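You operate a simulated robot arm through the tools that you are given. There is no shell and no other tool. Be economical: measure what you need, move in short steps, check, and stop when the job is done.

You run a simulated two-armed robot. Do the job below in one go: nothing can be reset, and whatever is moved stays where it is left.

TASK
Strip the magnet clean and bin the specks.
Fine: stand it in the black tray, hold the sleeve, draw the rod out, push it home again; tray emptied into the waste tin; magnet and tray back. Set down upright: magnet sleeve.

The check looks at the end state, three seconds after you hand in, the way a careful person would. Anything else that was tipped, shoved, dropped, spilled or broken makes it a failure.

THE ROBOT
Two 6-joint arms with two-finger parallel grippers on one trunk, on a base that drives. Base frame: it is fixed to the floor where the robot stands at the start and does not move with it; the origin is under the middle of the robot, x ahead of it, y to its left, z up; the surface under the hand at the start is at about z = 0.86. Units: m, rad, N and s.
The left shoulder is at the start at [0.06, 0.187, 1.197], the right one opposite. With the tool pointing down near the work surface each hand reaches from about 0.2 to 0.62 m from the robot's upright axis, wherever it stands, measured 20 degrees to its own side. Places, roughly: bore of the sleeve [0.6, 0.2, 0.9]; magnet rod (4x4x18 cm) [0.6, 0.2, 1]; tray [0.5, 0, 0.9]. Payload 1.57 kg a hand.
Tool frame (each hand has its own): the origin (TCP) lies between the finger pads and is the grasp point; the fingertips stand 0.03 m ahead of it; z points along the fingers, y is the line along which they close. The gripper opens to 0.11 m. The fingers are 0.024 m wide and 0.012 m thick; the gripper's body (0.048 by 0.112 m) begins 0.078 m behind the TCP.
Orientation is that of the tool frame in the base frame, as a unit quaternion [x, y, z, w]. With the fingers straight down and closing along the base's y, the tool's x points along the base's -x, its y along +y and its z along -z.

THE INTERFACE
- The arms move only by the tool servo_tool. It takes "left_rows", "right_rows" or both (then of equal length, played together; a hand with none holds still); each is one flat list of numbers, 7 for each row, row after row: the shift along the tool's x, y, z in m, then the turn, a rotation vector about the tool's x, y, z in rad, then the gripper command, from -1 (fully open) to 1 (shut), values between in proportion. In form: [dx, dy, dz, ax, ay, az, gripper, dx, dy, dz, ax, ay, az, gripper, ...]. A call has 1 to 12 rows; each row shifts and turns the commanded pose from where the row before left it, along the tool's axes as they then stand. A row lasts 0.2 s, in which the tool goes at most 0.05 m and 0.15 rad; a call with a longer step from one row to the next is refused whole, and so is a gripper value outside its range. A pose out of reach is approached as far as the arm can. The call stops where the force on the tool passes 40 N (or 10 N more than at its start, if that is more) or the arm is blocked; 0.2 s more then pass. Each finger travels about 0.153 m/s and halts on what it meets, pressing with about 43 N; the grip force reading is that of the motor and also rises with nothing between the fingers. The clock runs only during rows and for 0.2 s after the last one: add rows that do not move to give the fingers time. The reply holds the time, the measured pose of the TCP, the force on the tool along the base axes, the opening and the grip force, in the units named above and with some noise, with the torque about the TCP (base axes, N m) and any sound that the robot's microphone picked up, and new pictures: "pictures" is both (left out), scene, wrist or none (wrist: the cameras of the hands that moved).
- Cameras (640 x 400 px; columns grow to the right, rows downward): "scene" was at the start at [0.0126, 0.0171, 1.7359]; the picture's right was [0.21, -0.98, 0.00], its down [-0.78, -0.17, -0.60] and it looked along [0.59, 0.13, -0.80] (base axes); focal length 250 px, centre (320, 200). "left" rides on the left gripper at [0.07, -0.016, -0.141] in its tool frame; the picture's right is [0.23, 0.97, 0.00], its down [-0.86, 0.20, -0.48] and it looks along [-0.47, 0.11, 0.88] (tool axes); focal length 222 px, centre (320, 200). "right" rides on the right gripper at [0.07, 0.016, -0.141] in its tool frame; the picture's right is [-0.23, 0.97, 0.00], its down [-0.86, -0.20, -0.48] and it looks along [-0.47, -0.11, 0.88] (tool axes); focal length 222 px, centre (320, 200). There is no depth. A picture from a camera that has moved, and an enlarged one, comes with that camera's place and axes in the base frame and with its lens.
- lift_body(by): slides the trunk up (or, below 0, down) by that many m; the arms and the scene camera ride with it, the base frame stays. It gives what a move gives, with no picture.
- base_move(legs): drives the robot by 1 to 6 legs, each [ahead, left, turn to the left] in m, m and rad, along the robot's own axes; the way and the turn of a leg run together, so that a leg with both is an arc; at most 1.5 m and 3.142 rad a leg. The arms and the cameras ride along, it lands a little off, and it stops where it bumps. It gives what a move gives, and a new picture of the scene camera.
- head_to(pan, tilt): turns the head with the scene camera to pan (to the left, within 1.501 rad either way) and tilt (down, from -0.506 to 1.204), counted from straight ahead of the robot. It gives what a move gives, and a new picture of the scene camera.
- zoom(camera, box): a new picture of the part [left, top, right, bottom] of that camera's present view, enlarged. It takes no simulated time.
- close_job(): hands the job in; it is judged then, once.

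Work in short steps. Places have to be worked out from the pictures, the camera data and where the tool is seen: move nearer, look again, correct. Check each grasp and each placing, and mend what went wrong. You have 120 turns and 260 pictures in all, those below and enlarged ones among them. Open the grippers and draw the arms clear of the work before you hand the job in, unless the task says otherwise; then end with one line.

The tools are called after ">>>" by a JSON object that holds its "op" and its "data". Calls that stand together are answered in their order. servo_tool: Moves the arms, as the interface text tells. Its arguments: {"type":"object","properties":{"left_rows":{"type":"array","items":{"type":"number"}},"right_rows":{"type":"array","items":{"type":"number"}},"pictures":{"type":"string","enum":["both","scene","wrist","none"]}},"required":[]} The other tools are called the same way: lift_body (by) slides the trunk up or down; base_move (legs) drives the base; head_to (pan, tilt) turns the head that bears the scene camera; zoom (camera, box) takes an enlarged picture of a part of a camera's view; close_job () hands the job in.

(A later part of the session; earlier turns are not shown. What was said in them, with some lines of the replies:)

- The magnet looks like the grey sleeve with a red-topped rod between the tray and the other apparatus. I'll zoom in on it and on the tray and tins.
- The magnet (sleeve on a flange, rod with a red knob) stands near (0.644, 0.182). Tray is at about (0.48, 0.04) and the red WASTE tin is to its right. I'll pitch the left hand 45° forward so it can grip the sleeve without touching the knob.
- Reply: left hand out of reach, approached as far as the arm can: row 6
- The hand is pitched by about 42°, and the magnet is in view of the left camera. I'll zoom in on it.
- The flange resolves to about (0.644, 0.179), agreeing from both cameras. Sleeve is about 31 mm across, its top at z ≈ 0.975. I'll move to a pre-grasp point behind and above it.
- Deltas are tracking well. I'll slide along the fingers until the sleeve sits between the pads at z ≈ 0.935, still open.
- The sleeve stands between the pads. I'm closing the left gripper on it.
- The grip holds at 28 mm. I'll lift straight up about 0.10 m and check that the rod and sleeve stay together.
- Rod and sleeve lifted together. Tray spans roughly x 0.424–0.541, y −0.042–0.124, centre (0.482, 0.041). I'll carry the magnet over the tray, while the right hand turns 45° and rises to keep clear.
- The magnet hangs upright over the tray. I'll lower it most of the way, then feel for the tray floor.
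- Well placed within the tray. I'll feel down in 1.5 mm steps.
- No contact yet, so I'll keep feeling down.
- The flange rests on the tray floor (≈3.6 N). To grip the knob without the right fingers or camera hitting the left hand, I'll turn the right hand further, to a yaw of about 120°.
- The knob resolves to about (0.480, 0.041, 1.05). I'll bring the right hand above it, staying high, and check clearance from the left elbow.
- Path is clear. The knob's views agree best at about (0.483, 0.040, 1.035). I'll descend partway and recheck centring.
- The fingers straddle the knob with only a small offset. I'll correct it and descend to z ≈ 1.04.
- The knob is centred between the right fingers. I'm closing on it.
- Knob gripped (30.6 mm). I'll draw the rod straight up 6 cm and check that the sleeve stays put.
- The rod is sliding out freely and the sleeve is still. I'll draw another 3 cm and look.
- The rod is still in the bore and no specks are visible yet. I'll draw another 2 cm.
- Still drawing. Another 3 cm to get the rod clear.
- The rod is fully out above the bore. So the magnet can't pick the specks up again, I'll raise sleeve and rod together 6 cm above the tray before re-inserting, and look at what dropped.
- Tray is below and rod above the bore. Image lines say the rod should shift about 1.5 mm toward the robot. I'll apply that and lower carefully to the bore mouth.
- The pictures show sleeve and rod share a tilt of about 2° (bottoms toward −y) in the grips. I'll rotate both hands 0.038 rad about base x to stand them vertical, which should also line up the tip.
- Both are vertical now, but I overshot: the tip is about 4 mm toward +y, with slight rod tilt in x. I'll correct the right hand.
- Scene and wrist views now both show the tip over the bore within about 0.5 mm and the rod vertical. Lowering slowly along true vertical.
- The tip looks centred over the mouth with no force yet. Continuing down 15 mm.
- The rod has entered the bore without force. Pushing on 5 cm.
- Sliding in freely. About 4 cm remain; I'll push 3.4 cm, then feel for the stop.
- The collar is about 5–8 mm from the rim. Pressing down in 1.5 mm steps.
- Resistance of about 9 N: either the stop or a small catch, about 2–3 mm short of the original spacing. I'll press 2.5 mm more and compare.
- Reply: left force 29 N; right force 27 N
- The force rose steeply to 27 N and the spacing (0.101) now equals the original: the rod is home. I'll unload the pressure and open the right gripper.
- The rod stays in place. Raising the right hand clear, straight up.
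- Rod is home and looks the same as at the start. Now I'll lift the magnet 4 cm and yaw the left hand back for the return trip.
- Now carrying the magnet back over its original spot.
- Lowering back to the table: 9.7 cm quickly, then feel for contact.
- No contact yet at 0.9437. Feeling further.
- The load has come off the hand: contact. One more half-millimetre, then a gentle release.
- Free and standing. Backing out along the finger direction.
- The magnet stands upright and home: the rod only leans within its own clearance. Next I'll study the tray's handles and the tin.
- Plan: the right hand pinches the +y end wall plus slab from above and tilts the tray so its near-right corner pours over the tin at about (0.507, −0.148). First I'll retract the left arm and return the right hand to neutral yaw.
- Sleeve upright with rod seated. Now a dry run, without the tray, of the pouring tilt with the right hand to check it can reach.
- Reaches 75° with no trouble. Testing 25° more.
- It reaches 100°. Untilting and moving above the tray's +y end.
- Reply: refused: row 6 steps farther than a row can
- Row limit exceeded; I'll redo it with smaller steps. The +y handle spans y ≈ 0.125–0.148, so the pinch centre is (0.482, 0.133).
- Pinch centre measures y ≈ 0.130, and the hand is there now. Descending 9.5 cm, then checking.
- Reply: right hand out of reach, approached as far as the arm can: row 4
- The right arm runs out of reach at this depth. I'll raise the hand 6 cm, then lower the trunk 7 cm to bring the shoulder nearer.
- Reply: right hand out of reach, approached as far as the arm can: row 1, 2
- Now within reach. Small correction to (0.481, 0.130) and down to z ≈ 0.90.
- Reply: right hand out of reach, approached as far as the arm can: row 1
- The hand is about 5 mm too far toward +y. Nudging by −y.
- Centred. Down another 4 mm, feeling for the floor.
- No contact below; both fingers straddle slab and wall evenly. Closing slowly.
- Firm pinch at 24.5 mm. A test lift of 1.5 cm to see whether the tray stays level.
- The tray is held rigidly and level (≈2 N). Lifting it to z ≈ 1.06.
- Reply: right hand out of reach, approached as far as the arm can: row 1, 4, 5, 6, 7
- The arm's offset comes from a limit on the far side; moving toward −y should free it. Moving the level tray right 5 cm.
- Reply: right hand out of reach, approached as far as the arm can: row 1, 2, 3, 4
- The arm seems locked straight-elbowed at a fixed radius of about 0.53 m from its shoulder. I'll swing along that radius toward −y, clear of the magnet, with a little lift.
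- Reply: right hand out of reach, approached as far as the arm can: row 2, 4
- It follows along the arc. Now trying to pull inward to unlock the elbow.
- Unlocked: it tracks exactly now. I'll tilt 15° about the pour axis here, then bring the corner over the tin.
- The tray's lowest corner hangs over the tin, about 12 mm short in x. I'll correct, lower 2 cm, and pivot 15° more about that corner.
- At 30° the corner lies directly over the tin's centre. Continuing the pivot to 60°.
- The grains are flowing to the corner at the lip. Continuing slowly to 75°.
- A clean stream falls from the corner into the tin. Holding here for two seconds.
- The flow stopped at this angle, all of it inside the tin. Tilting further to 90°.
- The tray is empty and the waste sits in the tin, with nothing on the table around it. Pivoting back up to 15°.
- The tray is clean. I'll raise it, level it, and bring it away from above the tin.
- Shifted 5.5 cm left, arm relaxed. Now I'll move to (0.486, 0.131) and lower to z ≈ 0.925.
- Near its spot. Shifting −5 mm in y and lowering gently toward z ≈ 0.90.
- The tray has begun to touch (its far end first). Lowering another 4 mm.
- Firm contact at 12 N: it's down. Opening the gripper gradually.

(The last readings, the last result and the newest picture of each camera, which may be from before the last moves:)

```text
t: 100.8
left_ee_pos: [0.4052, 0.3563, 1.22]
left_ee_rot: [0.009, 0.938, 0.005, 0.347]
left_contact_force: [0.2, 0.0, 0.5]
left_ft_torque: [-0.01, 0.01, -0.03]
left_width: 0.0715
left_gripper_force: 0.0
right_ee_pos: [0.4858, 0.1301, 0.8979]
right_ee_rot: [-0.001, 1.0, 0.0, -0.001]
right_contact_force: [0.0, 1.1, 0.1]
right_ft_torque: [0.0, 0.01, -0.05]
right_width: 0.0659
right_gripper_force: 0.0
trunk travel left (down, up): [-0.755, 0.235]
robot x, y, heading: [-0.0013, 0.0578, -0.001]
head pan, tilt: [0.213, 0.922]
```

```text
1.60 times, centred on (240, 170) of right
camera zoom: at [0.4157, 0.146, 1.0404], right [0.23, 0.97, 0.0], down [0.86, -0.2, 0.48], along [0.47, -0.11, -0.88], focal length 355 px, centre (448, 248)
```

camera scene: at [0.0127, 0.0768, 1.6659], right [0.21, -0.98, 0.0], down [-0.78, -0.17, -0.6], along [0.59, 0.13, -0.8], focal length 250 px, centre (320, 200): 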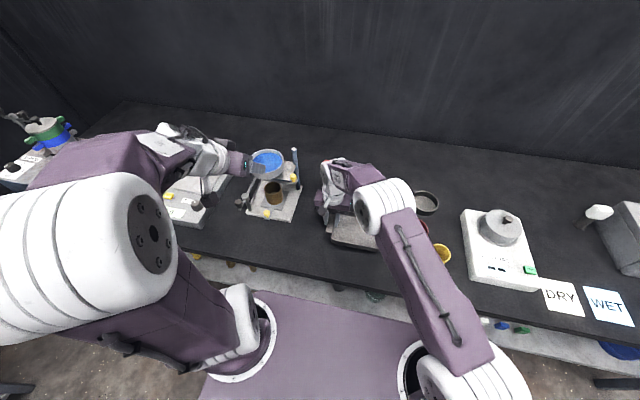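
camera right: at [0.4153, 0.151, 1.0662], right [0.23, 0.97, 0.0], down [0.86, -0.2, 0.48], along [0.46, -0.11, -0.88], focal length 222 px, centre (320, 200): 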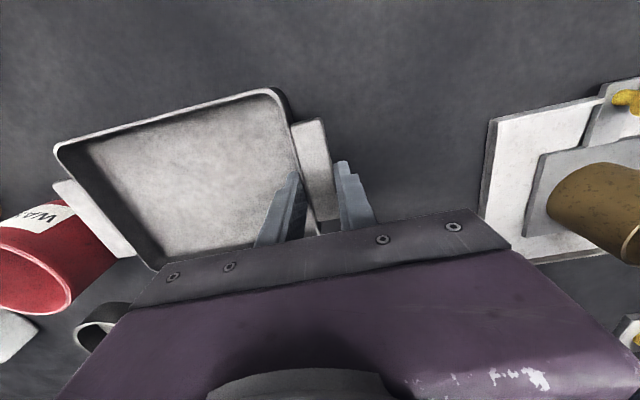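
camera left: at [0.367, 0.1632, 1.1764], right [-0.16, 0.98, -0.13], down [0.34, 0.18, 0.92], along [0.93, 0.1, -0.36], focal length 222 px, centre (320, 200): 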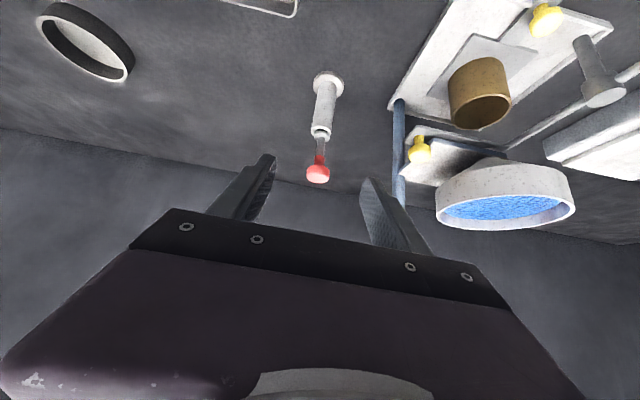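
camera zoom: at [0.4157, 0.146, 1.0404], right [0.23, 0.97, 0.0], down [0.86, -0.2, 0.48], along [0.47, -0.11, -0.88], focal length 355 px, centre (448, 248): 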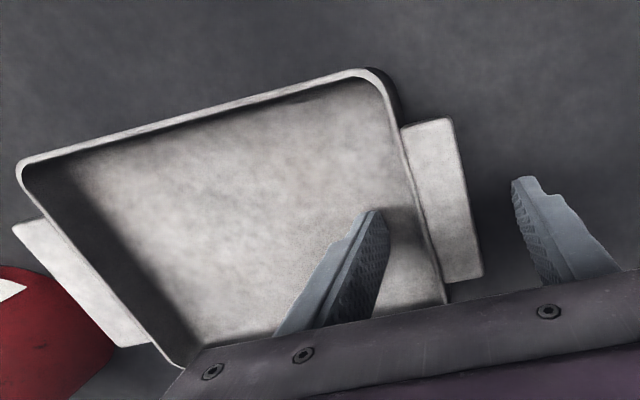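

Released, tray flat. Raising the right hand straight up.

>>> {"op": "servo_tool", "data": {"right_rows": [0, 0, -0.02, 0, 0, 0, -0.2, 0, 0, -0.03, 0, 0, 0, -0.2, 0, 0, -0.04, 0, 0, 0, -0.2, 0, 0, -0.04, 0, 0, 0, -0.2, 0, 0, -0.04, 0, 0, 0, -0.2, 0, -0.03, -0.03, 0, 0, 0, -0.2, 0, -0.04, -0.02, 0, 0, 0, -0.2, 0, -0.045, 0, 0, 0, 0, -0.2, 0, -0.045, 0, 0, 0, 0, -0.2, 0, -0.045, 0, 0, 0, 0, -0.2, 0, -0.045, 0, 0, 0, 0, -0.2], "pictures": "both"}}

>>> {"op": "zoom", "data": {"camera": "scene", "box": [300, 130, 460, 290]}}

>>> {"op": "zoom", "data": {"camera": "scene", "box": [300, 150, 360, 210]}}

```text
t: 103.2
left_ee_pos: [0.4064, 0.3538, 1.221]
left_ee_rot: [0.01, 0.938, 0.004, 0.347]
left_contact_force: [-0.3, 0.2, 0.6]
left_ft_torque: [-0.01, 0.0, 0.0]
left_width: 0.0714
left_gripper_force: 0.1
right_ee_pos: [0.4863, -0.1216, 1.1169]
right_ee_rot: [-0.001, 1.0, 0.001, -0.001]
right_contact_force: [0.4, 0.6, 0.0]
right_ft_torque: [0.01, 0.01, 0.01]
right_width: 0.0661
right_gripper_force: 0.0
trunk travel left (down, up): [-0.755, 0.235]
robot x, y, heading: [0.0005, 0.0581, 0.0]
head pan, tilt: [0.213, 0.922]
camera scene: at [0.0127, 0.0747, 1.6659], right [0.21, -0.98, 0.0], down [-0.78, -0.17, -0.6], along [0.59, 0.13, -0.8], focal length 250 px, centre (320, 200)
camera right: at [0.4169, -0.1072, 1.2586], right [0.23, 0.97, 0.0], down [0.86, -0.2, 0.48], along [0.47, -0.11, -0.88], focal length 222 px, centre (320, 200)
```

scene: 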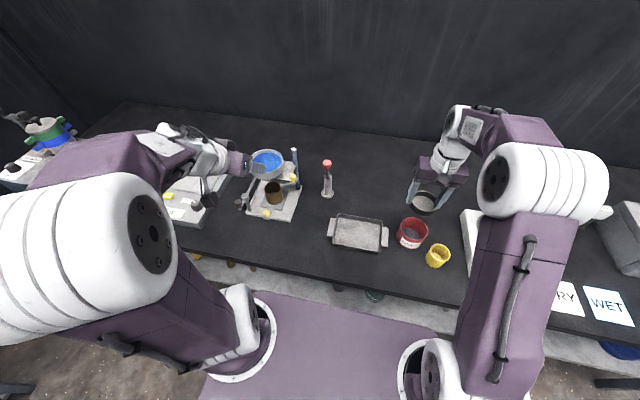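
right: 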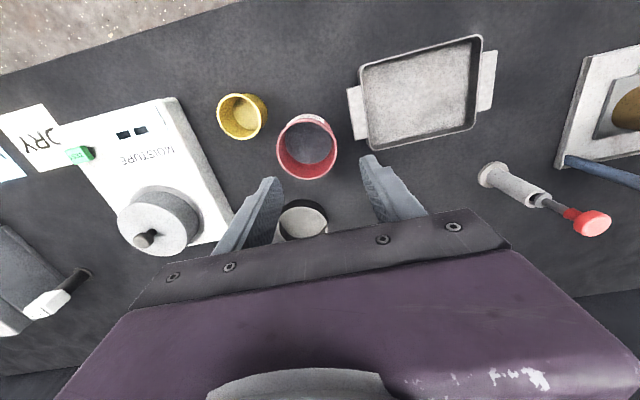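

```text
2.50 times, centred on (380, 210) of scene
camera zoom: at [0.0127, 0.0747, 1.6659], right [0.21, -0.98, 0.0], down [-0.78, -0.17, -0.6], along [0.59, 0.13, -0.8], focal length 624 px, centre (170, 175)
```

zoom: 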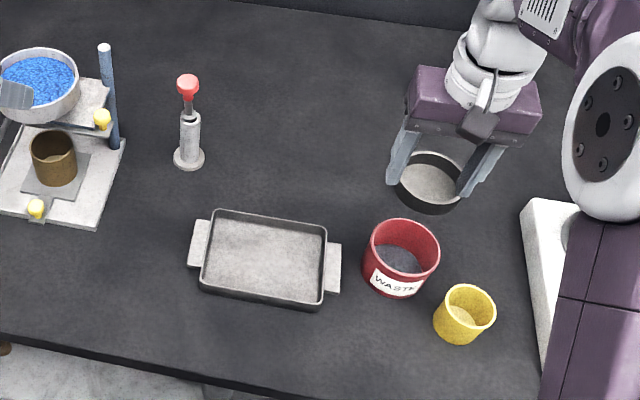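

```text
6.67 times, centred on (330, 180) of scene
camera zoom: at [0.0127, 0.0747, 1.6659], right [0.21, -0.98, 0.0], down [-0.78, -0.17, -0.6], along [0.59, 0.13, -0.8], focal length 1665 px, centre (253, 333)
```

zoom: 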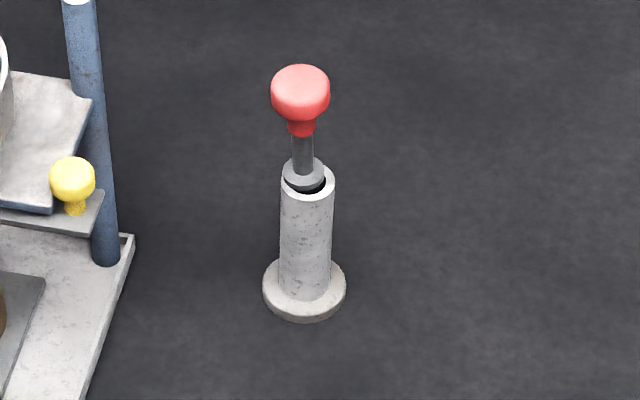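

All in place: tray empty and back near (0.478, 0.038), magnet upright with the knob at its original height, waste in the tin, nothing else disturbed. I'll open both grippers and raise the trunk to clear the arms.

>>> {"op": "lift_body", "data": {"by": 0.07}}

>>> {"op": "servo_tool", "data": {"left_rows": [0, 0, -0.02, 0, 0, 0, -1, 0, 0, -0.02, 0, 0, 0, -1, 0, 0, 0, 0, 0, 0, -1], "right_rows": [0, 0, -0.03, 0, 0, 0, -1, 0, 0, -0.03, 0, 0, 0, -1, 0, 0, 0, 0, 0, 0, -1], "pictures": "scene"}}

```text
t: 104.3
left_ee_pos: [0.407, 0.3553, 1.2904]
left_ee_rot: [0.01, 0.938, 0.004, 0.346]
left_contact_force: [-0.3, 0.1, 0.2]
left_ft_torque: [0.0, 0.0, 0.01]
left_width: 0.0718
left_gripper_force: 0.1
right_ee_pos: [0.4865, -0.1203, 1.1866]
right_ee_rot: [-0.001, 1.0, 0.001, -0.001]
right_contact_force: [-1.0, -0.1, 0.2]
right_ft_torque: [0.02, -0.01, 0.01]
right_width: 0.0657
right_gripper_force: 0.0
trunk travel left (down, up): [-0.825, 0.165]
robot x, y, heading: [0.0011, 0.0617, 0.002]
head pan, tilt: [0.213, 0.922]
```

```text
t: 105.1
left_ee_pos: [0.3809, 0.3549, 1.3204]
left_ee_rot: [0.01, 0.938, 0.003, 0.346]
left_contact_force: [-0.1, -0.7, 0.3]
left_ft_torque: [-0.01, 0.01, -0.03]
left_width: 0.11
left_gripper_force: 0.1
right_ee_pos: [0.4881, -0.1217, 1.2482]
right_ee_rot: [0.0, 1.0, 0.0, -0.001]
right_contact_force: [1.2, 0.7, 0.5]
right_ft_torque: [0.02, 0.03, 0.0]
right_width: 0.1098
right_gripper_force: 0.1
trunk travel left (down, up): [-0.825, 0.165]
robot x, y, heading: [-0.0, 0.0592, 0.001]
head pan, tilt: [0.213, 0.922]
camera scene: at [0.014, 0.0768, 1.7359], right [0.21, -0.98, 0.0], down [-0.78, -0.17, -0.6], along [0.59, 0.13, -0.8], focal length 250 px, centre (320, 200)
```

scene: 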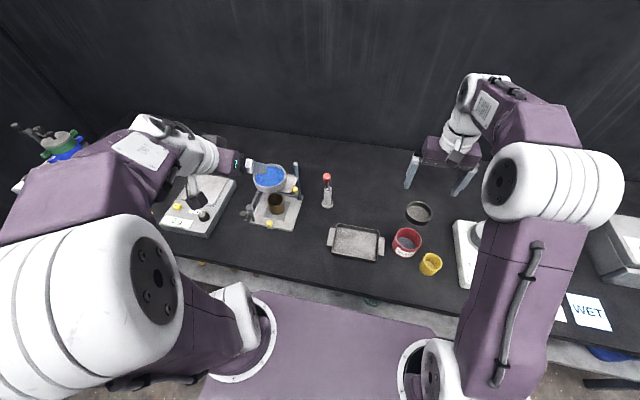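

Both arms are clear with grippers open, and the bench is in order. Handing in.

>>> {"op": "close_job", "data": {}}

```text
The job is handed in.
```

I drew the magnet rod fully out over the tray and pushed it home again, emptied the tray into the waste tin, and put the magnet (sleeve upright) and tray back close to where they stood. The rod leans a degree or two in the sleeve, and the robot's base ended about 6 cm to the left of its start.
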